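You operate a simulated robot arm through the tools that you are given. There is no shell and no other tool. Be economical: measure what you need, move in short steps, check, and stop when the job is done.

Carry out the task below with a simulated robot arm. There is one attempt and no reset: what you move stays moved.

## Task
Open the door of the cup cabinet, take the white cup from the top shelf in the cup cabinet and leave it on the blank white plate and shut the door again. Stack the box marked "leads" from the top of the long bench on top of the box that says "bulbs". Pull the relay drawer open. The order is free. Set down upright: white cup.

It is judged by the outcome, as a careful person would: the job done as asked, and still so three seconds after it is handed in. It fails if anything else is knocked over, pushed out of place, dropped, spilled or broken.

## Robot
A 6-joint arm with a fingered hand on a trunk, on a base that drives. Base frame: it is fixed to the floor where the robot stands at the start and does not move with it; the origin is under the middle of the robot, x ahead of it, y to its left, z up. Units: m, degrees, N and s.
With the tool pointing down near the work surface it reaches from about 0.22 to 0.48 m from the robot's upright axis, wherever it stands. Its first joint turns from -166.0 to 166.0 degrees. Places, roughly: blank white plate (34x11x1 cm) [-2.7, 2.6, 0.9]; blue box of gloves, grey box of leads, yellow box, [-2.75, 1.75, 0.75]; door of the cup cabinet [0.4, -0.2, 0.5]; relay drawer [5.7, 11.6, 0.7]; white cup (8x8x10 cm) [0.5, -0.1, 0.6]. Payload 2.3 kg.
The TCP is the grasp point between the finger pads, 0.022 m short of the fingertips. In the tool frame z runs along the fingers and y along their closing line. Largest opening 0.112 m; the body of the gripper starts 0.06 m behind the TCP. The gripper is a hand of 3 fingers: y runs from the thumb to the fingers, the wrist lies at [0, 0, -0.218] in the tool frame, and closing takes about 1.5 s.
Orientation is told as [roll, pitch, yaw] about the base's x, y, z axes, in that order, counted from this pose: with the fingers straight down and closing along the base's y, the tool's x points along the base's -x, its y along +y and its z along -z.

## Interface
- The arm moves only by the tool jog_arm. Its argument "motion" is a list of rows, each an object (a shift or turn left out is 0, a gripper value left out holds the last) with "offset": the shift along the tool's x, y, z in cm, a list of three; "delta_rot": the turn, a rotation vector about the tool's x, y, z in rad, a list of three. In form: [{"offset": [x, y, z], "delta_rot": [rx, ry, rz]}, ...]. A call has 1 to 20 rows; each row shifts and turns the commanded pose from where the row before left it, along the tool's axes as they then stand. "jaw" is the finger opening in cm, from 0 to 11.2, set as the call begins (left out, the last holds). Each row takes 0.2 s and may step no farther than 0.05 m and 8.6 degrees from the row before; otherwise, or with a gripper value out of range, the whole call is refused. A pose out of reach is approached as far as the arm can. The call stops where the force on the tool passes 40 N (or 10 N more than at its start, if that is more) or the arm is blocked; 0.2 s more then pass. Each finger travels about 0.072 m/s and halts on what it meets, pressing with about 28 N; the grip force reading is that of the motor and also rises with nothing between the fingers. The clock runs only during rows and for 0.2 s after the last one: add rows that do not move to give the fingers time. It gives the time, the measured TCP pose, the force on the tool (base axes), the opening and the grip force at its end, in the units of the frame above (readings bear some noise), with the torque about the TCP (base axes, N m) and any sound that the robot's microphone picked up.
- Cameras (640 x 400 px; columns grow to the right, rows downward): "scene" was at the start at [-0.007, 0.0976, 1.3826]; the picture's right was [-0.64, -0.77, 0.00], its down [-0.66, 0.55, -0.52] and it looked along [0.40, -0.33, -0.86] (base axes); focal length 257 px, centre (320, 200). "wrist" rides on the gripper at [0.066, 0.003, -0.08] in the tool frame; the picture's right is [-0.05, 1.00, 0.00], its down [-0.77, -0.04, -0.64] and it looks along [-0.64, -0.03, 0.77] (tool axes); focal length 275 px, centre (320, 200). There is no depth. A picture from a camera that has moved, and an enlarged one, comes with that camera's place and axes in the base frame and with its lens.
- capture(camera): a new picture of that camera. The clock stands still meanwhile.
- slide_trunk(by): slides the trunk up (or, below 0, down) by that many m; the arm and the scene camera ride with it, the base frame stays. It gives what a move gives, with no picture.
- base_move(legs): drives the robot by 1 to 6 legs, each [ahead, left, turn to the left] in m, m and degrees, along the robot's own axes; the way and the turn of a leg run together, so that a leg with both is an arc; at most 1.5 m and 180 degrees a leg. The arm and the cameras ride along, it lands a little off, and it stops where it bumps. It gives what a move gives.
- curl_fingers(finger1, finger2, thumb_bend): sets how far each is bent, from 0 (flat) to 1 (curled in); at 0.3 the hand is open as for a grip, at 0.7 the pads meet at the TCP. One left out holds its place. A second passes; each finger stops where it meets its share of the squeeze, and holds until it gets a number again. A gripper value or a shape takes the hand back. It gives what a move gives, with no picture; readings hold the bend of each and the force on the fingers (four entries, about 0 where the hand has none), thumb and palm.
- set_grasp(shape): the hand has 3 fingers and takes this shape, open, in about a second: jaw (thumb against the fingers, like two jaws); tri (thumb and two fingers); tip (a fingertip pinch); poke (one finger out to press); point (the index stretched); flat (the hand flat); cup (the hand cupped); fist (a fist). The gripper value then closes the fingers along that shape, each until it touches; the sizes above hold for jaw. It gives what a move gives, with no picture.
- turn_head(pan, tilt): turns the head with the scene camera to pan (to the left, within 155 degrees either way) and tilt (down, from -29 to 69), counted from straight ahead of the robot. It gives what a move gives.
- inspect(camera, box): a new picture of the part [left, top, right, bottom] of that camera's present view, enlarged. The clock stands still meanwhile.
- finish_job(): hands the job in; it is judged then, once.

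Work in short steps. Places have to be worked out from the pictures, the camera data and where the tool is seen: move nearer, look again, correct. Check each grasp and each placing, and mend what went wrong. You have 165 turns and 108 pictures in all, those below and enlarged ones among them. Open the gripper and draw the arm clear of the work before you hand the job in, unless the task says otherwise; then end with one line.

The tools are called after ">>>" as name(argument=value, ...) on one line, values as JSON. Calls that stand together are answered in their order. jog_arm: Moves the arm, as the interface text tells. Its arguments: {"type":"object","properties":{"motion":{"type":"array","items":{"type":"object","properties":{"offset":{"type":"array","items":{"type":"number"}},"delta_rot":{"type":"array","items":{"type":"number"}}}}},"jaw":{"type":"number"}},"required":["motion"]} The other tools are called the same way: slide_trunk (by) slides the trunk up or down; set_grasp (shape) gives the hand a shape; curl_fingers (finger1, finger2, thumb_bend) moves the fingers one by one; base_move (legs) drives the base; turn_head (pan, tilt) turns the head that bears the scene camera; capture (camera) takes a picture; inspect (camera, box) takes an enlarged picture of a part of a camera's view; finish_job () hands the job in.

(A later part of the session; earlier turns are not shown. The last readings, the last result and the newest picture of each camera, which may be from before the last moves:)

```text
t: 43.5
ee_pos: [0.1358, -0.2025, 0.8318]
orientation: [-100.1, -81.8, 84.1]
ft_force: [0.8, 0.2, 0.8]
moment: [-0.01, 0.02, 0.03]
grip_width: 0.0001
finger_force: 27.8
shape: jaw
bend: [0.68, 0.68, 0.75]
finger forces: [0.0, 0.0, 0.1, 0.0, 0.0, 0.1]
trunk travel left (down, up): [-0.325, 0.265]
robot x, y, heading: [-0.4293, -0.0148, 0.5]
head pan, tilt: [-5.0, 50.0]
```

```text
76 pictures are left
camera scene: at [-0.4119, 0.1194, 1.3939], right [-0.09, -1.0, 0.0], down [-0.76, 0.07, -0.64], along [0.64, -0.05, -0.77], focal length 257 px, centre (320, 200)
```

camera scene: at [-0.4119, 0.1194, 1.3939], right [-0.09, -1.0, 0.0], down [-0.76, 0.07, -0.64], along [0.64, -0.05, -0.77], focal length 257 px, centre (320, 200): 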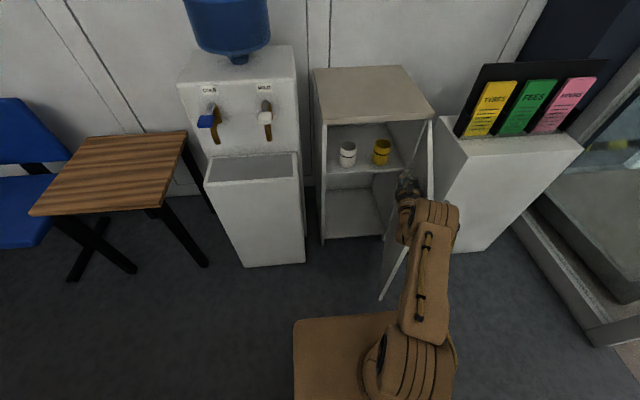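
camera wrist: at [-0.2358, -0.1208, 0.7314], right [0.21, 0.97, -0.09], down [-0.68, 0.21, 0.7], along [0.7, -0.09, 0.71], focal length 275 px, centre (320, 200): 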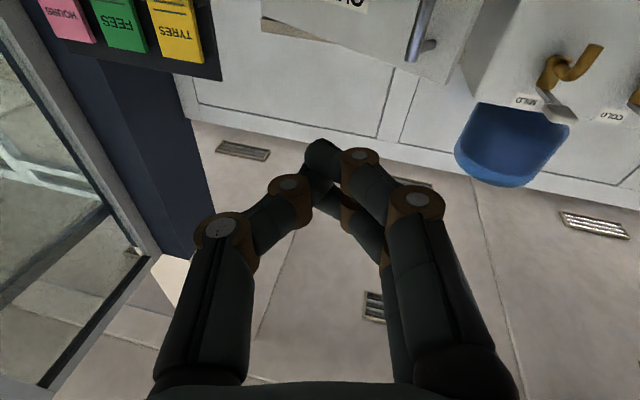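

The door is about 78° open and both cups are in view. I'll draw the hand left and back off the door, open it, and look.

>>> jog_arm(motion=[{"offset": [0, 3, -1]}, {"offset": [0, 3, -1]}, {"offset": [0, 3, -1]}, {"offset": [0, 3, 0]}, {}])

>>> base_move(legs=[[0, 0.05, 0]])

>>> jog_arm(jaw=11.2, motion=[{}, {}, {}, {}, {}, {}, {}])

>>> capture(camera="wrist")

>>> inspect(camera="scene", box=[280, 50, 480, 175])

```text
t: 44.7
ee_pos: [0.1416, -0.081, 0.8135]
orientation: [-100.0, -81.8, 83.9]
ft_force: [0.2, -0.1, -0.7]
moment: [-0.02, 0.0, 0.0]
grip_width: 0.0003
finger_force: 28.0
shape: jaw
bend: [0.68, 0.68, 0.75]
finger forces: [0.0, 0.1, 0.0, 0.1, 0.0, 0.1]
trunk travel left (down, up): [-0.325, 0.265]
robot x, y, heading: [-0.4306, -0.0172, 0.2]
head pan, tilt: [-5.0, 50.0]
```

```text
t: 45.6
ee_pos: [0.1406, -0.0317, 0.8137]
orientation: [-99.9, -81.7, 83.9]
ft_force: [-0.8, 1.0, -0.2]
moment: [-0.04, -0.03, -0.01]
grip_width: 0.0
finger_force: 28.3
shape: jaw
bend: [0.68, 0.68, 0.75]
finger forces: [0.0, 0.0, 0.0, 0.0, 0.0, 0.1]
trunk travel left (down, up): [-0.325, 0.265]
robot x, y, heading: [-0.4288, 0.0362, 0.3]
head pan, tilt: [-5.0, 50.0]
```

```text
t: 47.2
ee_pos: [0.1404, -0.0327, 0.8127]
orientation: [-99.9, -81.8, 83.9]
ft_force: [0.5, 0.4, 1.2]
moment: [-0.03, -0.02, -0.03]
grip_width: 0.1118
finger_force: 0.2
shape: jaw
bend: [0.3, 0.3, 0.3]
finger forces: [0.0, 0.1, 0.0, 0.0, 0.1, 0.1]
trunk travel left (down, up): [-0.325, 0.265]
robot x, y, heading: [-0.429, 0.0378, -0.1]
head pan, tilt: [-5.0, 50.0]
```

```text
75 pictures are left
camera wrist: at [0.0633, -0.0184, 0.7452], right [0.28, 0.96, -0.09], down [-0.61, 0.25, 0.75], along [0.74, -0.15, 0.65], focal length 275 px, centre (320, 200)
```

wrist: 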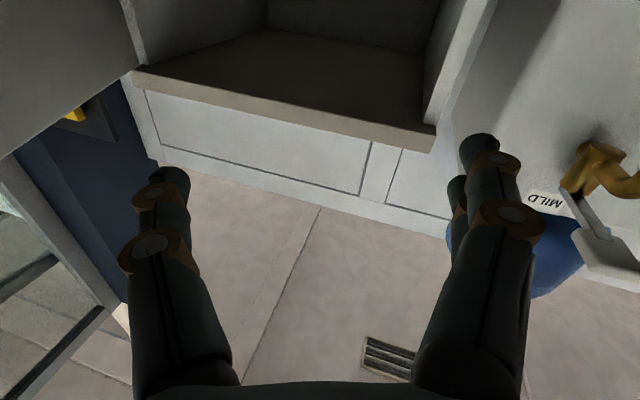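

```text
3.20 times, centred on (380, 112) of scene
camera zoom: at [-0.4119, 0.1689, 1.3938], right [-0.09, -1.0, 0.0], down [-0.76, 0.07, -0.64], along [0.64, -0.06, -0.77], focal length 823 px, centre (128, 480)
```

zoom: 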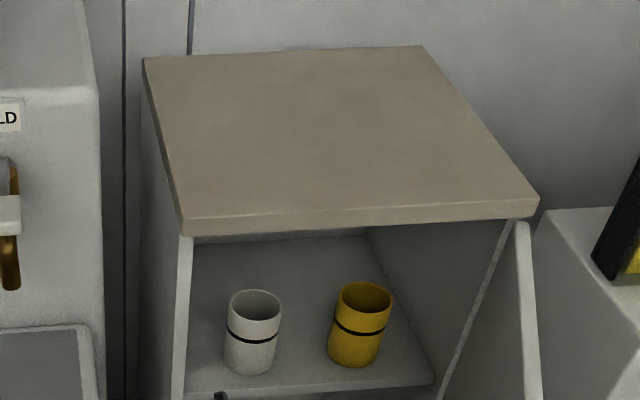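

I'll straighten the yaw and pitch the hand about 30° downward, so the wrist camera can see the cups and the hand clears the shelf.

>>> jog_arm(motion=[{"delta_rot": [-0.056, 0.104, 0.018]}, {"delta_rot": [-0.056, 0.104, 0.018]}, {"delta_rot": [-0.056, 0.104, 0.018]}, {"delta_rot": [-0.056, 0.104, 0.018]}, {"delta_rot": [-0.056, 0.104, 0.018]}, {}])

>>> capture(camera="wrist")

```text
t: 48.6
ee_pos: [0.1406, -0.034, 0.8134]
orientation: [1.5, -60.5, -3.1]
ft_force: [-0.5, 0.3, 0.3]
moment: [0.0, 0.02, -0.03]
grip_width: 0.1119
finger_force: 0.0
shape: jaw
bend: [0.3, 0.3, 0.3]
finger forces: [0.0, 0.0, 0.1, 0.0, 0.1, 0.0]
trunk travel left (down, up): [-0.325, 0.265]
robot x, y, heading: [-0.4294, 0.0328, -0.1]
head pan, tilt: [-5.0, 50.0]
```

```text
73 pictures are left
camera wrist: at [0.0387, -0.0276, 0.7961], right [0.06, 1.0, 0.05], down [-0.17, -0.04, 0.98], along [0.98, -0.07, 0.17], focal length 275 px, centre (320, 200)
```

wrist: 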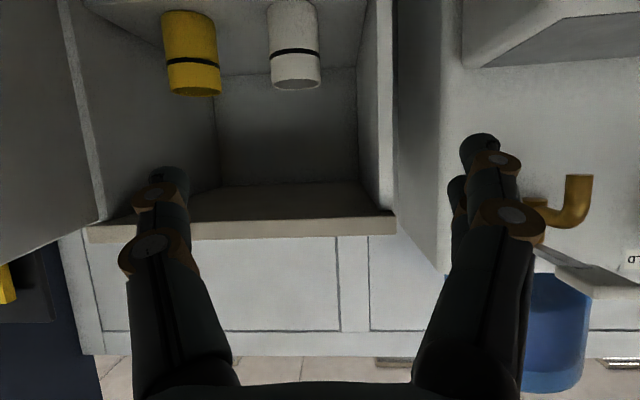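

Both cameras agree: the white cup's top centre is at (0.456, −0.083, 0.70) and the shelf is at z≈0.60. I'll lower the open hand to grasp height in line with the cup, then drive forward 0.2 m.

>>> jog_arm(motion=[{"offset": [3.25, -1.3, 1.9]}, {"offset": [3.25, -1.3, 1.9]}, {"offset": [3.25, -1.3, 1.9]}, {"offset": [3.25, -1.3, 1.9]}, {}])

>>> base_move(legs=[[0.2, 0, 0]])

>>> capture(camera="wrist")

>>> capture(camera="scene")

```text
t: 49.9
ee_pos: [0.144, -0.0817, 0.663]
orientation: [1.5, -60.6, -3.3]
ft_force: [-0.2, 0.1, -0.2]
moment: [0.01, -0.01, -0.03]
grip_width: 0.1122
finger_force: 0.1
shape: jaw
bend: [0.3, 0.3, 0.3]
finger forces: [0.0, 0.0, 0.1, 0.1, 0.1, 0.0]
trunk travel left (down, up): [-0.325, 0.265]
robot x, y, heading: [-0.4285, 0.0348, -0.1]
head pan, tilt: [-5.0, 50.0]
```

```text
t: 51.5
ee_pos: [0.3474, -0.0827, 0.661]
orientation: [1.5, -60.5, -3.5]
ft_force: [0.3, -1.0, -0.2]
moment: [-0.01, 0.0, 0.0]
grip_width: 0.112
finger_force: 0.0
shape: jaw
bend: [0.3, 0.3, 0.3]
finger forces: [0.0, 0.0, 0.0, 0.0, 0.1, 0.0]
trunk travel left (down, up): [-0.325, 0.265]
robot x, y, heading: [-0.2244, 0.0337, -0.1]
head pan, tilt: [-5.0, 50.0]
```

```text
72 pictures are left
camera wrist: at [0.2454, -0.0779, 0.6439], right [0.06, 1.0, 0.05], down [-0.17, -0.04, 0.98], along [0.98, -0.07, 0.17], focal length 275 px, centre (320, 200)
```

wrist: 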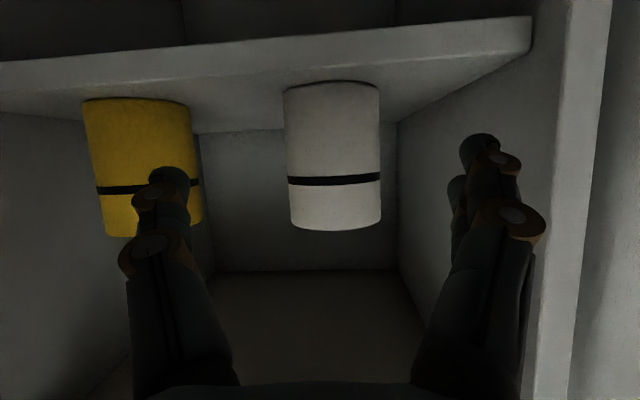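

```text
71 pictures are left
camera scene: at [-0.207, 0.1688, 1.3938], right [-0.09, -1.0, 0.0], down [-0.76, 0.07, -0.64], along [0.64, -0.06, -0.77], focal length 257 px, centre (320, 200)
```

scene: 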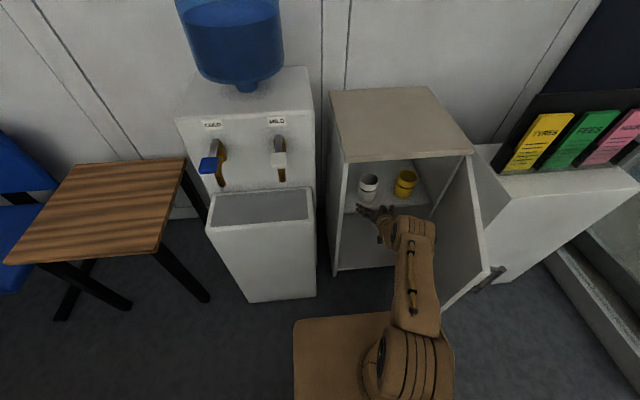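

The hand is level with the cup and centred at y≈−0.083. I'll advance 10.8 cm straight ahead so the fingers pass on both sides of it.

>>> jog_arm(motion=[{"offset": [-1.34, 0.15, 2.33]}, {"offset": [-1.34, 0.15, 2.33]}, {"offset": [-1.34, 0.15, 2.33]}, {"offset": [-1.34, 0.15, 2.33]}, {}])

>>> capture(camera="wrist")

```text
t: 52.7
ee_pos: [0.4121, -0.0791, 0.6758]
orientation: [1.5, -60.5, -3.6]
ft_force: [-0.9, 0.6, 0.0]
moment: [-0.04, 0.0, 0.0]
grip_width: 0.1121
finger_force: 0.1
shape: jaw
bend: [0.3, 0.3, 0.3]
finger forces: [0.1, 0.0, 0.0, 0.1, 0.0, 0.1]
out of reach, approached as far as the arm can: row 3, 4
trunk travel left (down, up): [-0.325, 0.265]
robot x, y, heading: [-0.2256, 0.0379, 0.0]
head pan, tilt: [-5.0, 50.0]
```

```text
70 pictures are left
camera wrist: at [0.3106, -0.0739, 0.6586], right [0.06, 1.0, 0.05], down [-0.18, -0.04, 0.98], along [0.98, -0.07, 0.17], focal length 275 px, centre (320, 200)
```

wrist: 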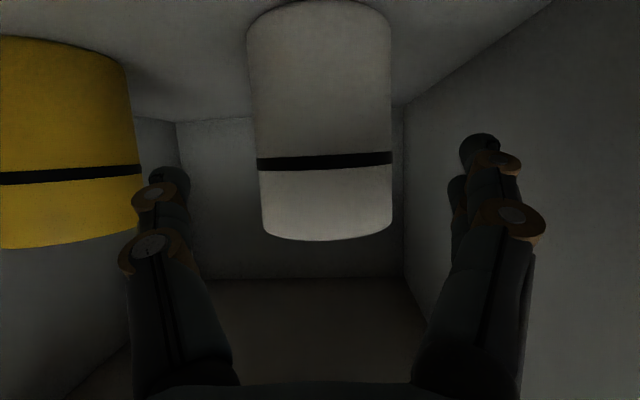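

The cup is centred between the fingers and the yellow cup is clear. I'm at reach limit, so I'll drive the last 4.5 cm with the base.

>>> base_move(legs=[[0.043, 0, 0]])

>>> capture(camera="wrist")

```text
t: 53.5
ee_pos: [0.4566, -0.0797, 0.6768]
orientation: [1.4, -60.5, -3.4]
ft_force: [-0.2, 0.3, -1.1]
moment: [-0.03, -0.01, 0.0]
grip_width: 0.1119
finger_force: 0.1
shape: jaw
bend: [0.3, 0.3, 0.3]
finger forces: [0.1, 0.0, 0.1, 0.1, 0.0, 0.0]
trunk travel left (down, up): [-0.325, 0.265]
robot x, y, heading: [-0.1803, 0.0365, -0.1]
head pan, tilt: [-5.0, 50.0]
```

```text
69 pictures are left
camera wrist: at [0.3527, -0.0739, 0.6582], right [0.06, 1.0, 0.05], down [-0.17, -0.04, 0.98], along [0.98, -0.07, 0.17], focal length 275 px, centre (320, 200)
```

wrist: 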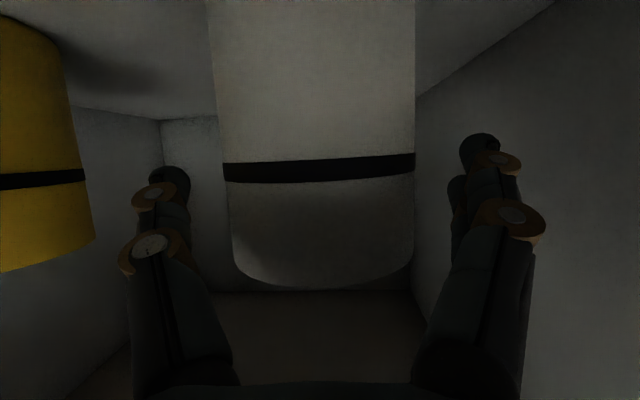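

The cup centre is about 1 cm beyond the TCP. I'll nudge forward and down, then close.

>>> jog_arm(motion=[{"offset": [0.7, 0, 1.5]}, {}])

>>> jog_arm(jaw=5, motion=[{}, {}, {}, {}, {}, {}, {}, {}])

>>> capture(camera="wrist")

```text
t: 54.1
ee_pos: [0.4545, -0.0801, 0.6737]
orientation: [1.4, -60.4, -3.4]
ft_force: [0.6, 0.0, 0.1]
moment: [-0.03, -0.03, -0.01]
grip_width: 0.112
finger_force: 0.0
shape: jaw
bend: [0.3, 0.3, 0.3]
finger forces: [0.0, 0.0, 0.0, 0.0, 0.1, 0.0]
out of reach, approached as far as the arm can: row 1
trunk travel left (down, up): [-0.325, 0.265]
robot x, y, heading: [-0.1826, 0.0349, -0.1]
head pan, tilt: [-5.0, 50.0]
```

```text
t: 56.0
ee_pos: [0.4526, -0.079, 0.6738]
orientation: [1.5, -60.5, -3.4]
ft_force: [-0.4, 0.1, 0.5]
moment: [0.03, 0.06, 0.0]
grip_width: 0.0608
finger_force: 28.1
shape: jaw
bend: [0.73, 0.72, 0.7]
finger forces: [13.5, 12.6, 0.1, 0.1, 25.2, 0.0]
trunk travel left (down, up): [-0.325, 0.265]
robot x, y, heading: [-0.184, 0.0337, 0.1]
head pan, tilt: [-5.0, 50.0]
```

```text
68 pictures are left
camera wrist: at [0.3509, -0.0739, 0.6557], right [0.06, 1.0, 0.05], down [-0.18, -0.04, 0.98], along [0.98, -0.07, 0.17], focal length 275 px, centre (320, 200)
```

wrist: 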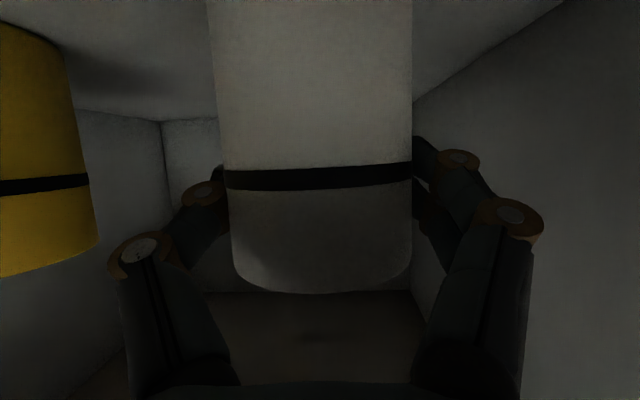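

The grip is firm, with the fingers and thumb balanced at about 25 N. I'll raise the trunk 3 cm and check the lift.

>>> slide_trunk(by=0.03)

>>> capture(camera="scene")

```text
t: 56.7
ee_pos: [0.4535, -0.0794, 0.7037]
orientation: [1.3, -60.5, -3.3]
ft_force: [-0.1, -0.3, -1.1]
moment: [0.01, 0.02, 0.04]
grip_width: 0.0604
finger_force: 28.3
shape: jaw
bend: [0.73, 0.72, 0.7]
finger forces: [13.1, 11.7, 0.0, 0.0, 25.7, 0.0]
trunk travel left (down, up): [-0.355, 0.235]
robot x, y, heading: [-0.1833, 0.0347, -0.2]
head pan, tilt: [-5.0, 50.0]
```

```text
67 pictures are left
camera scene: at [-0.1656, 0.1688, 1.4239], right [-0.09, -1.0, 0.0], down [-0.76, 0.07, -0.64], along [0.64, -0.06, -0.77], focal length 257 px, centre (320, 200)
```

scene: 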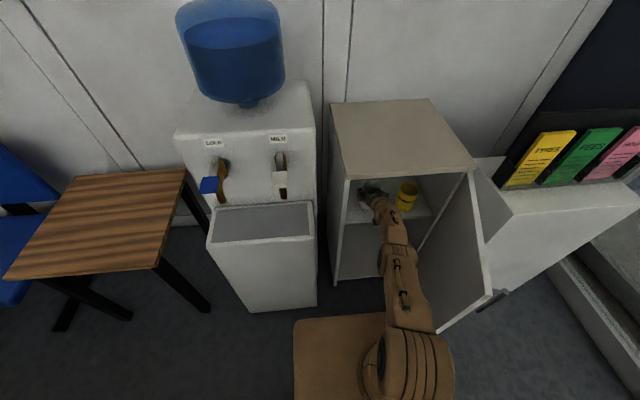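

The cup is lifted clear of the shelf. I'll back straight out of the cabinet.

>>> base_move(legs=[[-0.3, 0, 0]])

>>> capture(camera="scene")

>>> capture(camera="wrist")

```text
t: 58.8
ee_pos: [0.1522, -0.0788, 0.7035]
orientation: [1.3, -60.5, -3.3]
ft_force: [-0.1, 0.3, -1.6]
moment: [-0.02, 0.03, 0.01]
grip_width: 0.0602
finger_force: 27.6
shape: jaw
bend: [0.73, 0.72, 0.7]
finger forces: [13.0, 11.7, 0.0, 0.0, 25.5, 0.0]
trunk travel left (down, up): [-0.355, 0.235]
robot x, y, heading: [-0.4877, 0.0347, 0.2]
head pan, tilt: [-5.0, 50.0]
```

```text
66 pictures are left
camera scene: at [-0.4668, 0.1689, 1.4238], right [-0.09, -1.0, 0.0], down [-0.76, 0.07, -0.64], along [0.64, -0.06, -0.77], focal length 257 px, centre (320, 200)
```

scene: 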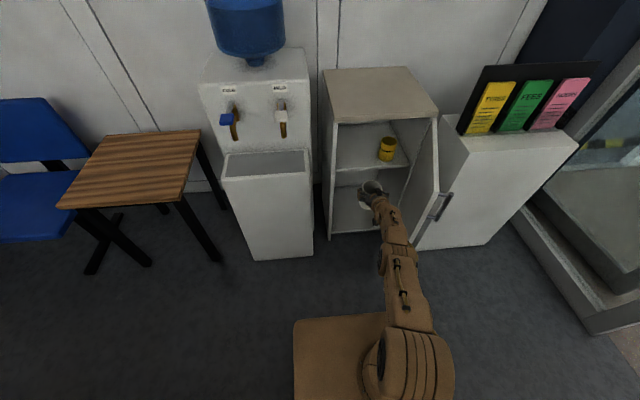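

```text
65 pictures are left
camera wrist: at [0.0506, -0.0731, 0.6858], right [0.06, 1.0, 0.05], down [-0.18, -0.04, 0.98], along [0.98, -0.07, 0.17], focal length 275 px, centre (320, 200)
```

wrist: 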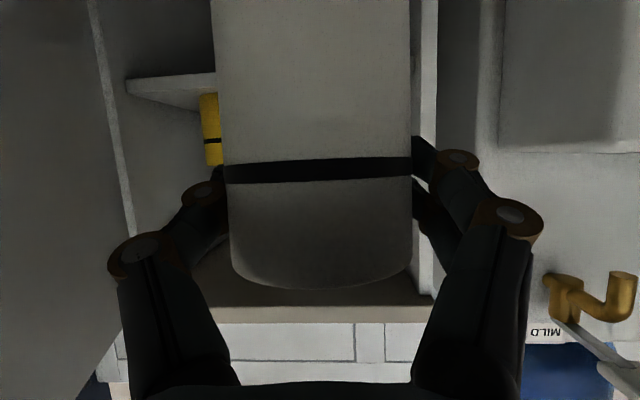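

The cup is upright in the hand. I'll retract and raise it for driving and close the door on the way back with a free hand.

>>> jog_arm(motion=[{"offset": [-1.5, 1.3, -4]}, {"offset": [-1.5, 1.3, -4]}, {"offset": [-1.5, 1.3, -4]}, {"offset": [-1.5, 1.3, -4]}, {"offset": [-1.5, 1.3, -4]}, {"offset": [-1.5, 1.3, -4]}, {}])

>>> turn_head(pan=-150, tilt=45)

>>> capture(camera="scene")

```text
t: 60.4
ee_pos: [0.1543, -0.0788, 0.7031]
orientation: [1.5, -60.5, -3.2]
ft_force: [0.1, 0.5, -0.7]
moment: [0.0, -0.01, 0.03]
grip_width: 0.0603
finger_force: 28.3
shape: jaw
bend: [0.73, 0.72, 0.7]
finger forces: [13.1, 11.8, 0.1, 0.1, 25.4, 0.0]
out of reach, approached as far as the arm can: row 1, 2, 3, 4, 5, 6
trunk travel left (down, up): [-0.355, 0.235]
robot x, y, heading: [-0.4848, 0.0333, 0.2]
head pan, tilt: [-5.0, 50.0]
```

```text
t: 62.6
ee_pos: [0.1539, -0.0794, 0.7045]
orientation: [1.4, -60.5, -3.3]
ft_force: [-0.5, -0.4, -0.7]
moment: [0.04, -0.02, 0.0]
grip_width: 0.0604
finger_force: 27.8
shape: jaw
bend: [0.73, 0.72, 0.7]
finger forces: [13.1, 11.7, 0.0, 0.0, 25.5, 0.0]
trunk travel left (down, up): [-0.355, 0.235]
robot x, y, heading: [-0.4829, 0.0364, -0.1]
head pan, tilt: [-150.0, 45.0]
```

```text
64 pictures are left
camera scene: at [-0.6133, 0.1349, 1.4307], right [-0.5, 0.87, 0.0], down [0.61, 0.35, -0.71], along [-0.61, -0.35, -0.71], focal length 257 px, centre (320, 200)
```

scene: 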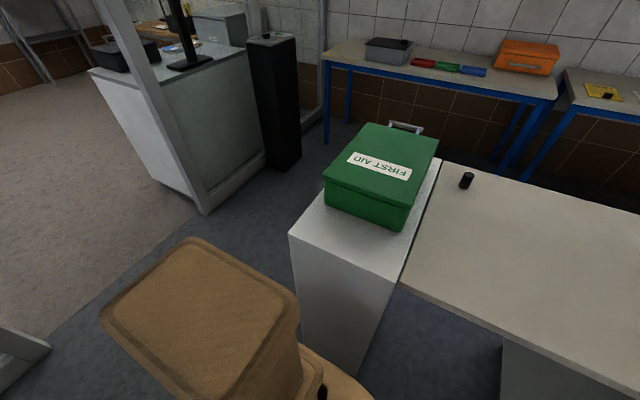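

The arm did not move, probably because it is stretched near a singularity. I'll try a small pure pull-back toward the robot.

>>> jog_arm(motion=[{"offset": [0.5, 0, -1.5]}, {"offset": [0.5, 0, -1.5]}, {"offset": [0.5, 0, -1.5]}, {}])

```text
t: 63.6
ee_pos: [0.1033, -0.0761, 0.7168]
orientation: [1.4, -60.5, -3.3]
ft_force: [0.5, -0.4, -0.2]
moment: [0.0, 0.02, 0.02]
grip_width: 0.0603
finger_force: 28.3
shape: jaw
bend: [0.73, 0.72, 0.7]
finger forces: [13.0, 11.6, 0.0, 0.1, 25.2, 0.0]
out of reach, approached as far as the arm can: row 1
trunk travel left (down, up): [-0.355, 0.235]
robot x, y, heading: [-0.4839, 0.0359, 0.0]
head pan, tilt: [-150.0, 45.0]
```

That worked. I'll pull in another 10 cm, then raise the trunk.

>>> jog_arm(motion=[{"offset": [1, 1, -1.9]}, {"offset": [1, 1, -1.9]}, {"offset": [1, 1, -1.9]}, {"offset": [1, 1, -1.9]}, {"offset": [1, 1, -1.9]}, {}])

>>> slide_trunk(by=0.15)

```text
t: 65.0
ee_pos: [-0.0, -0.0239, 0.7221]
orientation: [1.4, -60.5, -3.3]
ft_force: [-0.2, -0.3, -0.4]
moment: [0.03, 0.02, 0.0]
grip_width: 0.06
finger_force: 28.5
shape: jaw
bend: [0.73, 0.72, 0.7]
finger forces: [13.2, 11.5, 0.0, 0.1, 25.1, 0.0]
trunk travel left (down, up): [-0.355, 0.235]
robot x, y, heading: [-0.4829, 0.0342, 0.3]
head pan, tilt: [-150.0, 45.0]
```

```text
t: 66.8
ee_pos: [0.0004, -0.024, 0.8729]
orientation: [1.5, -60.5, -3.3]
ft_force: [0.7, 0.1, -0.1]
moment: [0.01, 0.0, -0.02]
grip_width: 0.0598
finger_force: 27.9
shape: jaw
bend: [0.73, 0.72, 0.7]
finger forces: [13.2, 11.5, 0.1, 0.0, 25.1, 0.0]
trunk travel left (down, up): [-0.505, 0.085]
robot x, y, heading: [-0.4849, 0.0361, -0.3]
head pan, tilt: [-150.0, 45.0]
```

The cup is compact and raised. The way behind the counter is the 1.1 m gap between the first-aid pedestal and the glass partition, so I'll drive there, turning to face −x.

>>> base_move(legs=[[0.1, 0.1, 0], [0, 0, 90], [-0.79, 0, 0], [0, 0, 90]])

>>> turn_head(pan=0, tilt=30)

>>> capture(camera="scene")

```text
t: 79.6
ee_pos: [-0.8611, -0.5881, 0.8716]
orientation: [1.4, -60.5, 175.7]
ft_force: [0.4, -0.2, -0.1]
moment: [-0.01, 0.0, -0.03]
grip_width: 0.0596
finger_force: 28.4
shape: jaw
bend: [0.73, 0.72, 0.7]
finger forces: [13.4, 11.4, 0.1, 0.0, 25.1, 0.0]
trunk travel left (down, up): [-0.505, 0.085]
robot x, y, heading: [-0.3764, -0.6606, 179.2]
head pan, tilt: [-150.0, 45.0]
```

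```text
t: 82.0
ee_pos: [-0.8597, -0.5893, 0.8718]
orientation: [1.3, -60.5, 175.6]
ft_force: [-0.7, 0.4, 0.3]
moment: [-0.01, -0.03, -0.02]
grip_width: 0.0594
finger_force: 28.0
shape: jaw
bend: [0.73, 0.72, 0.7]
finger forces: [13.4, 11.5, 0.0, 0.0, 25.1, 0.0]
trunk travel left (down, up): [-0.505, 0.085]
robot x, y, heading: [-0.3778, -0.6591, 179.2]
head pan, tilt: [0.0, 30.0]
```

```text
63 pictures are left
camera scene: at [-0.4091, -0.7965, 1.6033], right [0.02, 1.0, 0.0], down [0.5, -0.01, -0.87], along [-0.87, 0.01, -0.5], focal length 257 px, centre (320, 200)
```

scene: 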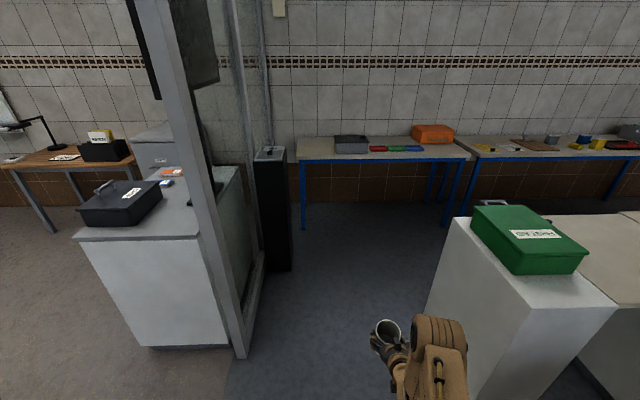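

The gap is clear: the tower is at about (−2.0, −1.0) and the bench front at x≈−2.6. I'll drive in, sidestep along the benches and turn to face +y.

>>> base_move(legs=[[1.45, 0, 0], [0.1, 0, 0], [0, -0.6, 0], [0, 0, -90]])

>>> turn_head(pan=20, tilt=25)

>>> capture(camera="scene")

```text
t: 96.5
ee_pos: [-1.7703, 0.4652, 0.8721]
orientation: [1.4, -60.5, 84.2]
ft_force: [-0.6, 0.2, -0.9]
moment: [-0.02, -0.01, 0.02]
grip_width: 0.0594
finger_force: 27.9
shape: jaw
bend: [0.73, 0.72, 0.7]
finger forces: [13.2, 11.3, 0.1, 0.0, 25.0, 0.1]
trunk travel left (down, up): [-0.505, 0.085]
robot x, y, heading: [-1.8458, -0.0159, 87.7]
head pan, tilt: [0.0, 30.0]
```

```text
t: 97.3
ee_pos: [-1.7696, 0.4653, 0.8728]
orientation: [1.4, -60.4, 84.3]
ft_force: [-0.7, -0.2, -0.8]
moment: [-0.03, 0.0, -0.02]
grip_width: 0.0594
finger_force: 27.6
shape: jaw
bend: [0.73, 0.72, 0.7]
finger forces: [13.2, 11.4, 0.1, 0.1, 24.9, 0.0]
trunk travel left (down, up): [-0.505, 0.085]
robot x, y, heading: [-1.8489, -0.0167, 87.5]
head pan, tilt: [20.0, 25.0]
```

```text
62 pictures are left
camera scene: at [-2.0197, 0.0176, 1.6113], right [0.95, 0.3, 0.0], down [0.13, -0.4, -0.91], along [-0.27, 0.86, -0.42], focal length 257 px, centre (320, 200)
```

scene: 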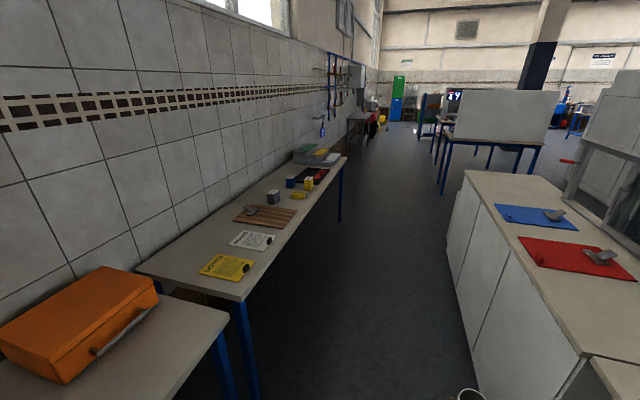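

I see bench 2 ahead with small boxes on it. I'll zoom in on them.

>>> inspect(camera="scene", box=[220, 130, 360, 230])

```text
4.00 times, centred on (290, 180) of scene
camera zoom: at [-2.0197, 0.0176, 1.6113], right [0.95, 0.3, 0.0], down [0.13, -0.4, -0.91], along [-0.27, 0.86, -0.42], focal length 1029 px, centre (440, 280)
```

zoom: 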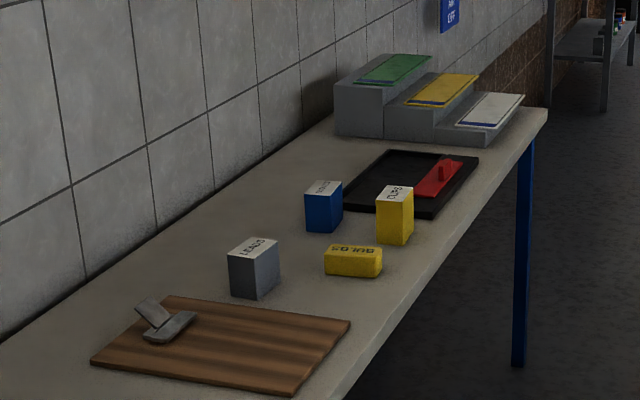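

The boxes (LEADS grey, BULBS low yellow) and the stepped plate stand are in view. I'll drive along the aisle, closer to the bench, and look at the plates.

>>> base_move(legs=[[0, 0.2, 2.3], [1.3, 0, 0], [0.9, 0, 0]])

>>> turn_head(pan=75, tilt=45)

>>> capture(camera="scene")

```text
t: 109.5
ee_pos: [-1.9678, 2.7159, 0.8715]
orientation: [1.4, -60.5, 86.2]
ft_force: [0.2, -0.7, 0.4]
moment: [-0.01, 0.02, 0.02]
grip_width: 0.0591
finger_force: 28.2
shape: jaw
bend: [0.73, 0.72, 0.7]
finger forces: [13.1, 11.3, 0.0, 0.0, 24.9, 0.1]
trunk travel left (down, up): [-0.505, 0.085]
robot x, y, heading: [-2.0292, 2.2345, 89.5]
head pan, tilt: [20.0, 25.0]
```

```text
t: 110.8
ee_pos: [-1.9683, 2.7158, 0.8725]
orientation: [1.4, -60.5, 86.0]
ft_force: [-0.2, -0.2, -0.3]
moment: [0.0, 0.0, 0.0]
grip_width: 0.0592
finger_force: 28.3
shape: jaw
bend: [0.73, 0.72, 0.7]
finger forces: [13.1, 11.4, 0.1, 0.0, 24.9, 0.1]
trunk travel left (down, up): [-0.505, 0.085]
robot x, y, heading: [-2.0308, 2.2326, 89.5]
head pan, tilt: [75.0, 45.0]
```

```text
60 pictures are left
camera scene: at [-2.2506, 2.1956, 1.5807], right [0.27, 0.96, 0.0], down [0.68, -0.19, -0.71], along [-0.68, 0.19, -0.71], focal length 257 px, centre (320, 200)
```

scene: 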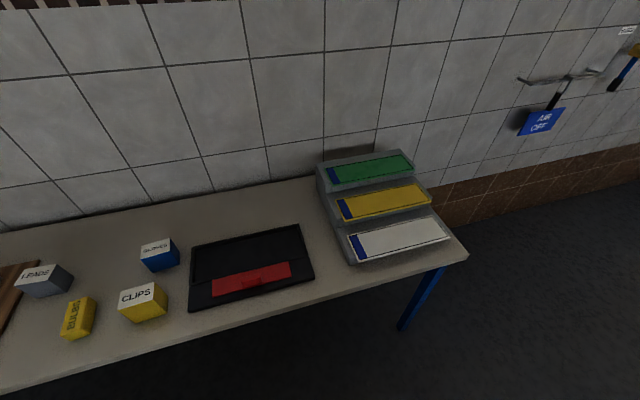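

The white plate is at about (−2.707, 2.62, z≈0.825). I'll raise the trunk, turn to face the bench and line the cup up with the plate while still short of it.

>>> slide_trunk(by=0.08)

>>> base_move(legs=[[0, 0, 90], [0, -0.32, 0]])

>>> turn_head(pan=-20, tilt=55)

>>> capture(camera="scene")

>>> capture(camera="wrist")

```text
t: 112.0
ee_pos: [-1.9687, 2.7166, 0.9525]
orientation: [1.5, -60.5, 86.1]
ft_force: [-0.2, 0.8, -0.6]
moment: [-0.01, 0.01, 0.0]
grip_width: 0.0591
finger_force: 27.9
shape: jaw
bend: [0.73, 0.72, 0.7]
finger forces: [13.2, 11.4, 0.1, 0.0, 24.9, 0.0]
trunk travel left (down, up): [-0.585, 0.005]
robot x, y, heading: [-2.034, 2.2353, 89.3]
head pan, tilt: [75.0, 45.0]
```

```text
t: 118.0
ee_pos: [-2.5186, 2.6069, 0.9519]
orientation: [1.6, -60.6, 177.3]
ft_force: [-0.3, -0.7, -0.8]
moment: [0.01, 0.01, 0.05]
grip_width: 0.0589
finger_force: 28.1
shape: jaw
bend: [0.73, 0.72, 0.7]
finger forces: [13.2, 11.3, 0.0, 0.0, 24.9, 0.1]
trunk travel left (down, up): [-0.585, 0.005]
robot x, y, heading: [-2.0341, 2.5515, -179.8]
head pan, tilt: [75.0, 45.0]
```

```text
t: 119.7
ee_pos: [-2.5195, 2.6067, 0.9524]
orientation: [1.4, -60.5, 177.2]
ft_force: [-0.2, 0.0, -0.1]
moment: [-0.01, 0.0, 0.02]
grip_width: 0.059
finger_force: 28.1
shape: jaw
bend: [0.73, 0.72, 0.7]
finger forces: [13.2, 11.4, 0.1, 0.1, 24.8, 0.0]
trunk travel left (down, up): [-0.585, 0.005]
robot x, y, heading: [-2.0346, 2.5512, -179.4]
head pan, tilt: [-20.0, 55.0]
```

```text
59 pictures are left
camera scene: at [-2.0401, 2.4356, 1.6473], right [0.33, 0.94, 0.0], down [0.77, -0.27, -0.57], along [-0.54, 0.19, -0.82], focal length 257 px, centre (320, 200)
```

scene: 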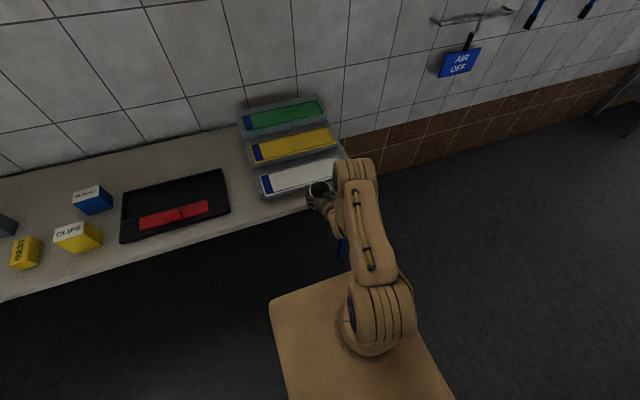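

```text
58 pictures are left
camera wrist: at [-2.4171, 2.5988, 0.9341], right [-0.05, -1.0, 0.05], down [0.17, 0.04, 0.98], along [-0.98, 0.06, 0.17], focal length 275 px, centre (320, 200)
```

wrist: 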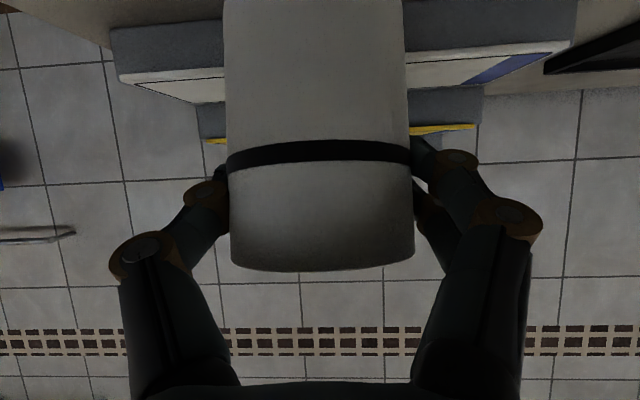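

Both cameras put the plate's top at z≈0.868 and its centre at about (−2.685, 2.60). I'll move the cup over it, rising 2 cm, then check.

>>> jog_arm(motion=[{"offset": [-2.3, 0.28, 2.0]}, {"offset": [-2.3, 0.28, 2.0]}, {"offset": [-1.6, 0.28, 2.7]}, {"offset": [-1.6, 0.28, 2.7]}, {"offset": [-1.5, 0.28, 2.7]}, {}])

>>> capture(camera="wrist")

>>> inspect(camera="scene", box=[220, 80, 400, 230])

```text
t: 121.1
ee_pos: [-2.6698, 2.597, 0.972]
orientation: [1.4, -60.5, 177.3]
ft_force: [0.5, 0.8, -1.3]
moment: [-0.01, -0.01, 0.06]
grip_width: 0.0588
finger_force: 28.5
shape: jaw
bend: [0.73, 0.72, 0.7]
finger forces: [13.2, 11.3, 0.0, 0.0, 24.7, 0.0]
trunk travel left (down, up): [-0.585, 0.005]
robot x, y, heading: [-2.0328, 2.5521, -179.4]
head pan, tilt: [-20.0, 55.0]
```

```text
57 pictures are left
camera wrist: at [-2.5677, 2.5889, 0.9534], right [-0.05, -1.0, 0.05], down [0.17, 0.04, 0.98], along [-0.98, 0.06, 0.17], focal length 275 px, centre (320, 200)
```

wrist: 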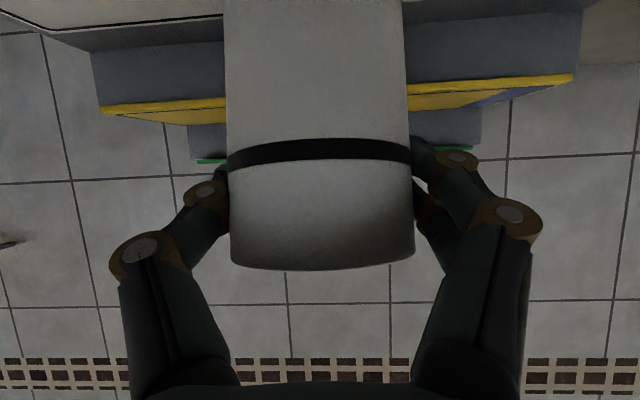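

```text
2.67 times, centred on (310, 155) of scene
camera zoom: at [-2.0397, 2.4358, 1.6473], right [0.33, 0.94, 0.0], down [0.77, -0.27, -0.57], along [-0.54, 0.19, -0.82], focal length 686 px, centre (347, 320)
```

zoom: 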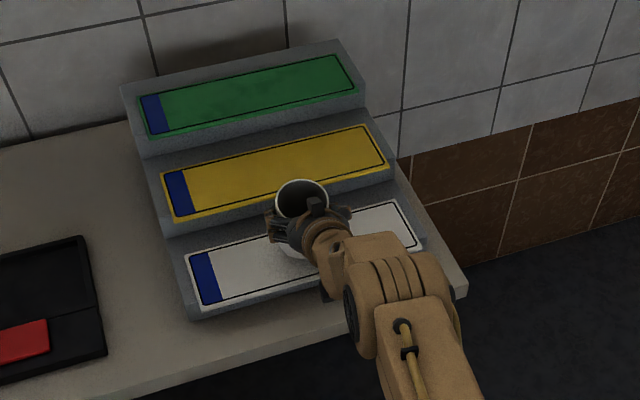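

The cup is over the plate with its centre around x≈−2.67. I'll shift 0.7 cm further in and descend most of the way.

>>> jog_arm(motion=[{"offset": [-0.35, 0, 0.6]}, {"offset": [0.52, 0, 0.3]}, {"offset": [0.52, 0, 0.3]}, {"offset": [0.52, 0, 0.3]}, {"offset": [0.52, 0, 0.3]}, {}])

>>> inspect(camera="scene", box=[260, 110, 380, 210])

```text
t: 122.5
ee_pos: [-2.6784, 2.5978, 0.95]
orientation: [1.3, -60.6, 177.4]
ft_force: [-1.6, -0.3, 6.7]
moment: [0.0, 0.1, 0.06]
grip_width: 0.059
finger_force: 27.9
shape: jaw
bend: [0.73, 0.72, 0.7]
finger forces: [13.0, 12.6, 0.0, 0.1, 24.8, 0.0]
trunk travel left (down, up): [-0.585, 0.005]
robot x, y, heading: [-2.0352, 2.5509, -179.4]
head pan, tilt: [-20.0, 55.0]
```

```text
4.00 times, centred on (320, 160) of scene
camera zoom: at [-2.0391, 2.4356, 1.6474], right [0.33, 0.94, 0.0], down [0.77, -0.27, -0.57], along [-0.54, 0.19, -0.82], focal length 1029 px, centre (320, 360)
```

zoom: 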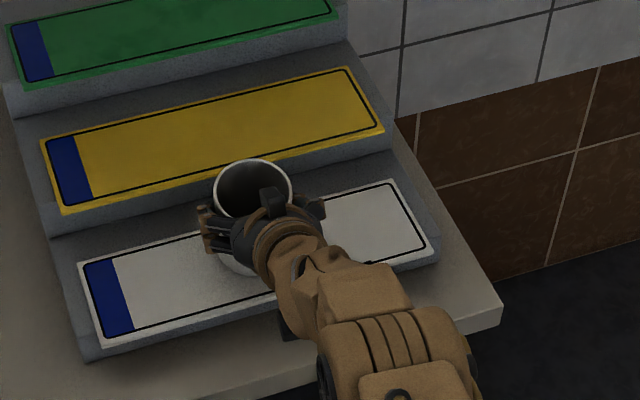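

A 6.7 N upward force shows the cup has touched the plate. I'll check the wrist view before releasing.

>>> capture(camera="wrist")

```text
54 pictures are left
camera wrist: at [-2.5755, 2.5898, 0.9323], right [-0.05, -1.0, 0.05], down [0.18, 0.04, 0.98], along [-0.98, 0.06, 0.17], focal length 275 px, centre (320, 200)
```

wrist: 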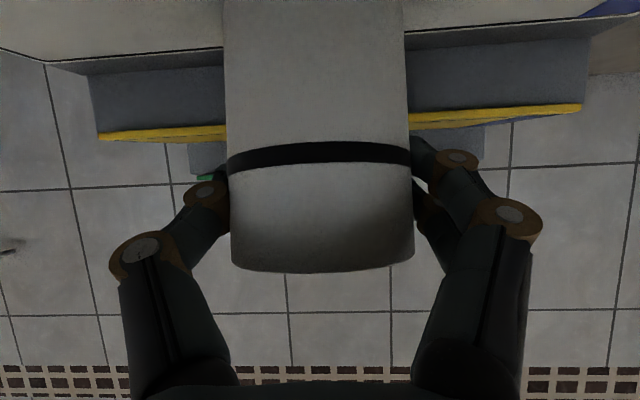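

The cup stands on the plate in front of the yellow step. I'll release it and withdraw level.

>>> jog_arm(jaw=11.2, motion=[{}, {}, {}, {}, {}, {}, {}, {}, {}])

>>> jog_arm(motion=[{"offset": [1.0, 0, -1.73]}, {"offset": [1.5, 0, -2.6]}, {"offset": [1.5, 0, -2.6]}, {"offset": [1.5, 0, -2.6]}, {"offset": [1.5, 0, -2.6]}, {}])

>>> capture(camera="scene")

```text
t: 124.5
ee_pos: [-2.6794, 2.5977, 0.9507]
orientation: [1.4, -60.5, 177.2]
ft_force: [-0.6, -0.1, -0.8]
moment: [0.02, -0.03, 0.0]
grip_width: 0.112
finger_force: 0.0
shape: jaw
bend: [0.3, 0.3, 0.3]
finger forces: [0.0, 0.0, 0.0, 0.0, 0.0, 0.0]
trunk travel left (down, up): [-0.585, 0.005]
robot x, y, heading: [-2.033, 2.5507, -179.4]
head pan, tilt: [-20.0, 55.0]
```

```text
t: 125.9
ee_pos: [-2.5398, 2.5914, 0.9469]
orientation: [1.4, -60.5, 177.2]
ft_force: [0.3, 1.2, -0.5]
moment: [0.01, -0.04, 0.0]
grip_width: 0.1122
finger_force: 0.1
shape: jaw
bend: [0.3, 0.3, 0.3]
finger forces: [0.0, 0.0, 0.0, 0.0, 0.0, 0.1]
trunk travel left (down, up): [-0.585, 0.005]
robot x, y, heading: [-2.0347, 2.549, -179.5]
head pan, tilt: [-20.0, 55.0]
```

```text
53 pictures are left
camera scene: at [-2.0404, 2.4356, 1.6473], right [0.33, 0.94, 0.0], down [0.77, -0.27, -0.57], along [-0.54, 0.19, -0.82], focal length 257 px, centre (320, 200)
```

scene: 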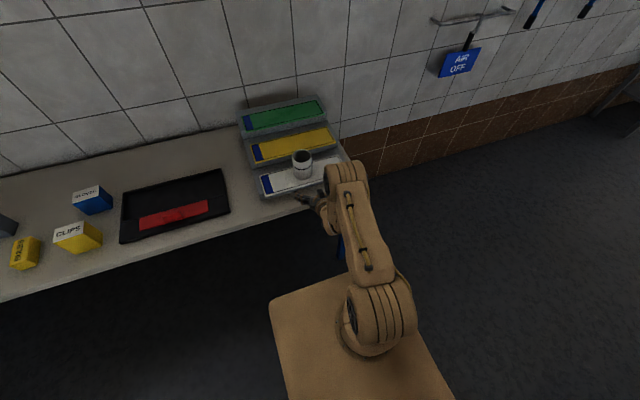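

The white cup stands upright on the white plate. Next the boxes: I'll slide along the bench toward y≈1.55 and look down at them.

>>> base_move(legs=[[0, 0.97, 0]])

>>> turn_head(pan=10, tilt=50)

>>> capture(camera="scene")

>>> capture(camera="wrist")

```text
t: 131.0
ee_pos: [-2.5322, 1.596, 0.9477]
orientation: [1.4, -60.5, 176.8]
ft_force: [0.0, 0.1, 0.2]
moment: [-0.03, -0.03, 0.01]
grip_width: 0.1119
finger_force: 0.1
shape: jaw
bend: [0.3, 0.3, 0.3]
finger forces: [0.0, 0.0, 0.0, 0.0, 0.0, 0.1]
trunk travel left (down, up): [-0.585, 0.005]
robot x, y, heading: [-2.0286, 1.5528, -180.0]
head pan, tilt: [-20.0, 55.0]
```

```text
t: 132.0
ee_pos: [-2.533, 1.5973, 0.9484]
orientation: [1.3, -60.5, 176.8]
ft_force: [0.4, -0.7, 0.5]
moment: [0.02, 0.0, -0.01]
grip_width: 0.112
finger_force: 0.0
shape: jaw
bend: [0.3, 0.3, 0.3]
finger forces: [0.0, 0.1, 0.0, 0.0, 0.0, 0.1]
trunk travel left (down, up): [-0.585, 0.005]
robot x, y, heading: [-2.0271, 1.554, -179.8]
head pan, tilt: [10.0, 50.0]
```

```text
52 pictures are left
camera scene: at [-2.0423, 1.3986, 1.6538], right [-0.18, 0.98, 0.0], down [0.75, 0.13, -0.64], along [-0.63, -0.11, -0.77], focal length 257 px, centre (320, 200)
```

scene: 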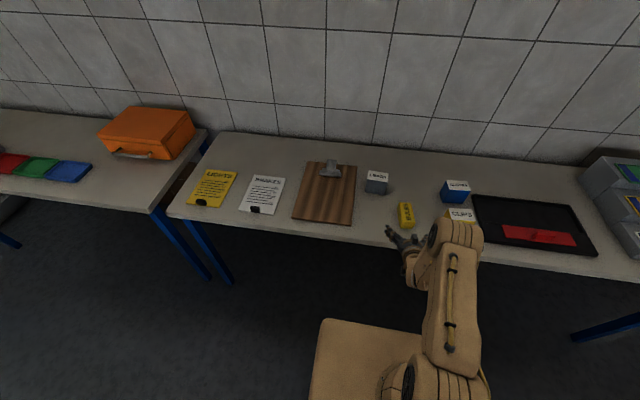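

```text
51 pictures are left
camera wrist: at [-2.4304, 1.5877, 0.929], right [-0.06, -1.0, 0.05], down [0.18, 0.04, 0.98], along [-0.98, 0.06, 0.17], focal length 275 px, centre (320, 200)
```

wrist: 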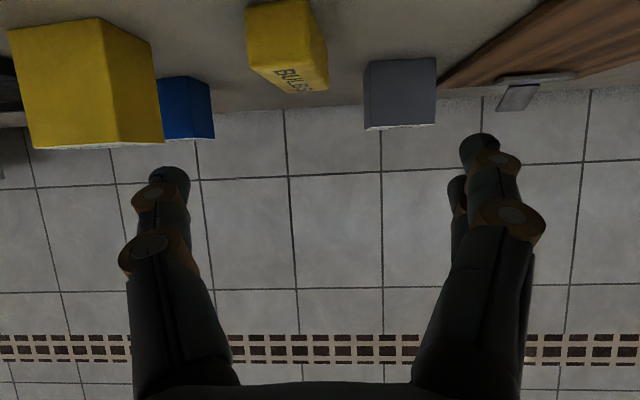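

Both LEADS and BULBS are visible from both cameras. I'll zoom in for accuracy.

>>> inspect(camera="scene", box=[340, 155, 480, 243])

```text
4.55 times, centred on (410, 199) of scene
camera zoom: at [-2.0423, 1.3986, 1.6538], right [-0.18, 0.98, 0.0], down [0.75, 0.13, -0.64], along [-0.63, -0.11, -0.77], focal length 1170 px, centre (-89, 204)
```

zoom: 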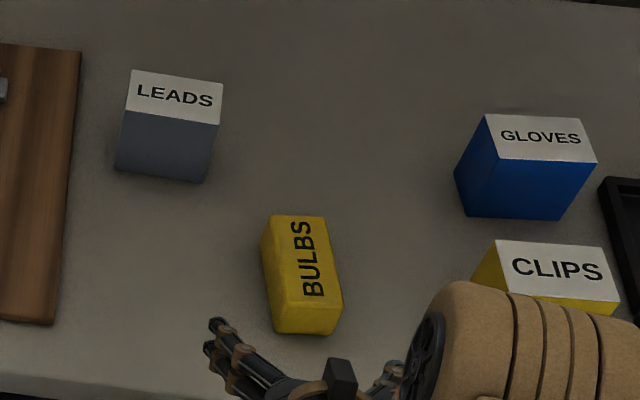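

LEADS is axis-aligned, about 8 cm (y) × 5.5 cm (x) × 8 cm, with its top centre at (−2.82, 1.504, 0.903). Now a closer wrist view of BULBS.

>>> inspect(camera="wrist", box=[220, 0, 460, 150])

```text
2.67 times, centred on (340, 75) of wrist
camera zoom: at [-2.4304, 1.5877, 0.929], right [-0.06, -1.0, 0.05], down [0.18, 0.04, 0.98], along [-0.98, 0.06, 0.17], focal length 734 px, centre (267, 533)
```

zoom: 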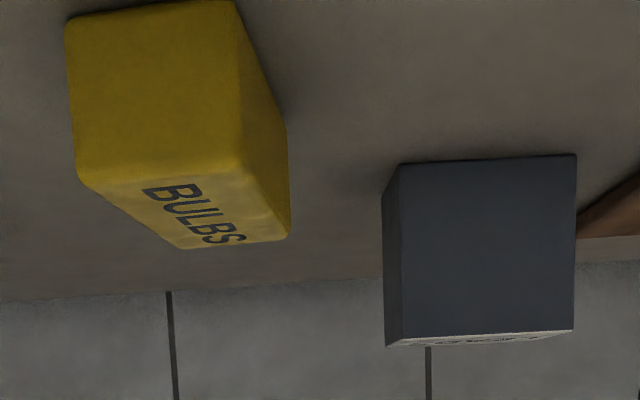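

BULBS is at about (−2.695, 1.62) with its top at z 0.863, 9.4 cm (x) × 4.7 cm (y). I'll line the open hand up with LEADS by moving the base, staying above the boxes.

>>> base_move(legs=[[0.18, 0.093, 0]])

>>> capture(camera="wrist")

```text
t: 133.6
ee_pos: [-2.7098, 1.501, 0.9473]
orientation: [1.3, -60.5, 176.8]
ft_force: [0.5, 0.7, 0.2]
moment: [-0.01, 0.01, 0.04]
grip_width: 0.112
finger_force: 0.0
shape: jaw
bend: [0.3, 0.3, 0.3]
finger forces: [0.0, 0.0, 0.0, 0.0, 0.1, 0.0]
trunk travel left (down, up): [-0.585, 0.005]
robot x, y, heading: [-2.2045, 1.4565, -180.1]
head pan, tilt: [10.0, 50.0]
```

```text
48 pictures are left
camera wrist: at [-2.6067, 1.4935, 0.9288], right [-0.06, -1.0, 0.05], down [0.17, 0.04, 0.98], along [-0.98, 0.07, 0.17], focal length 275 px, centre (320, 200)
```

wrist: 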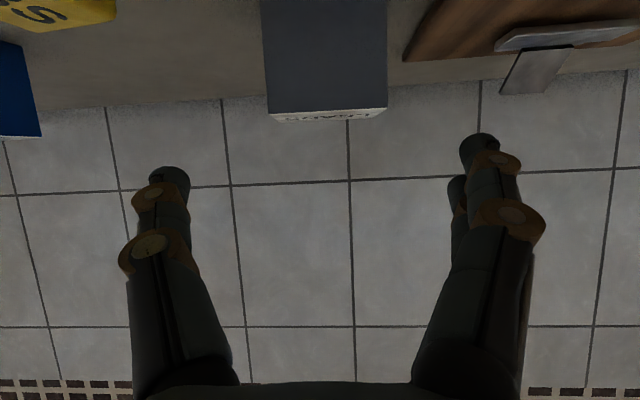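

LEADS checks out at y≈1.50, centred under the hand. I'll go forward above it, then lower the trunk so the fingers straddle it.

>>> jog_arm(motion=[{"offset": [-1.38, 0.15, 2.42]}, {"offset": [-1.38, 0.15, 2.42]}, {"offset": [-1.38, 0.15, 2.42]}, {"offset": [-1.38, 0.15, 2.42]}, {}])

>>> slide_trunk(by=-0.07)

>>> capture(camera="wrist")

```text
t: 134.8
ee_pos: [-2.8221, 1.4995, 0.947]
orientation: [1.3, -60.3, 176.8]
ft_force: [0.0, -0.6, -0.5]
moment: [-0.01, 0.02, 0.01]
grip_width: 0.1119
finger_force: 0.1
shape: jaw
bend: [0.3, 0.3, 0.3]
finger forces: [0.0, 0.1, 0.1, 0.0, 0.0, 0.0]
trunk travel left (down, up): [-0.585, 0.005]
robot x, y, heading: [-2.2068, 1.4573, -180.0]
head pan, tilt: [10.0, 50.0]
```

```text
t: 135.9
ee_pos: [-2.8224, 1.4996, 0.8774]
orientation: [1.4, -60.5, 176.7]
ft_force: [-0.6, 0.4, 1.2]
moment: [0.02, -0.02, -0.01]
grip_width: 0.1119
finger_force: 0.0
shape: jaw
bend: [0.3, 0.3, 0.3]
finger forces: [0.1, 0.0, 0.1, 0.0, 0.1, 0.1]
trunk travel left (down, up): [-0.515, 0.075]
robot x, y, heading: [-2.1996, 1.4553, -179.9]
head pan, tilt: [10.0, 50.0]
```

```text
47 pictures are left
camera wrist: at [-2.7196, 1.491, 0.8591], right [-0.06, -1.0, 0.05], down [0.18, 0.04, 0.98], along [-0.98, 0.07, 0.17], focal length 275 px, centre (320, 200)
```

wrist: 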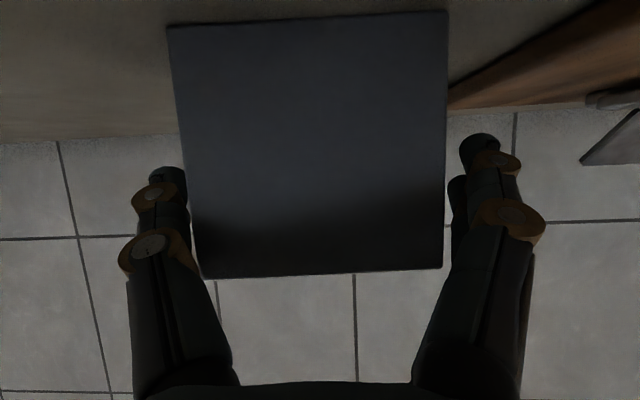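

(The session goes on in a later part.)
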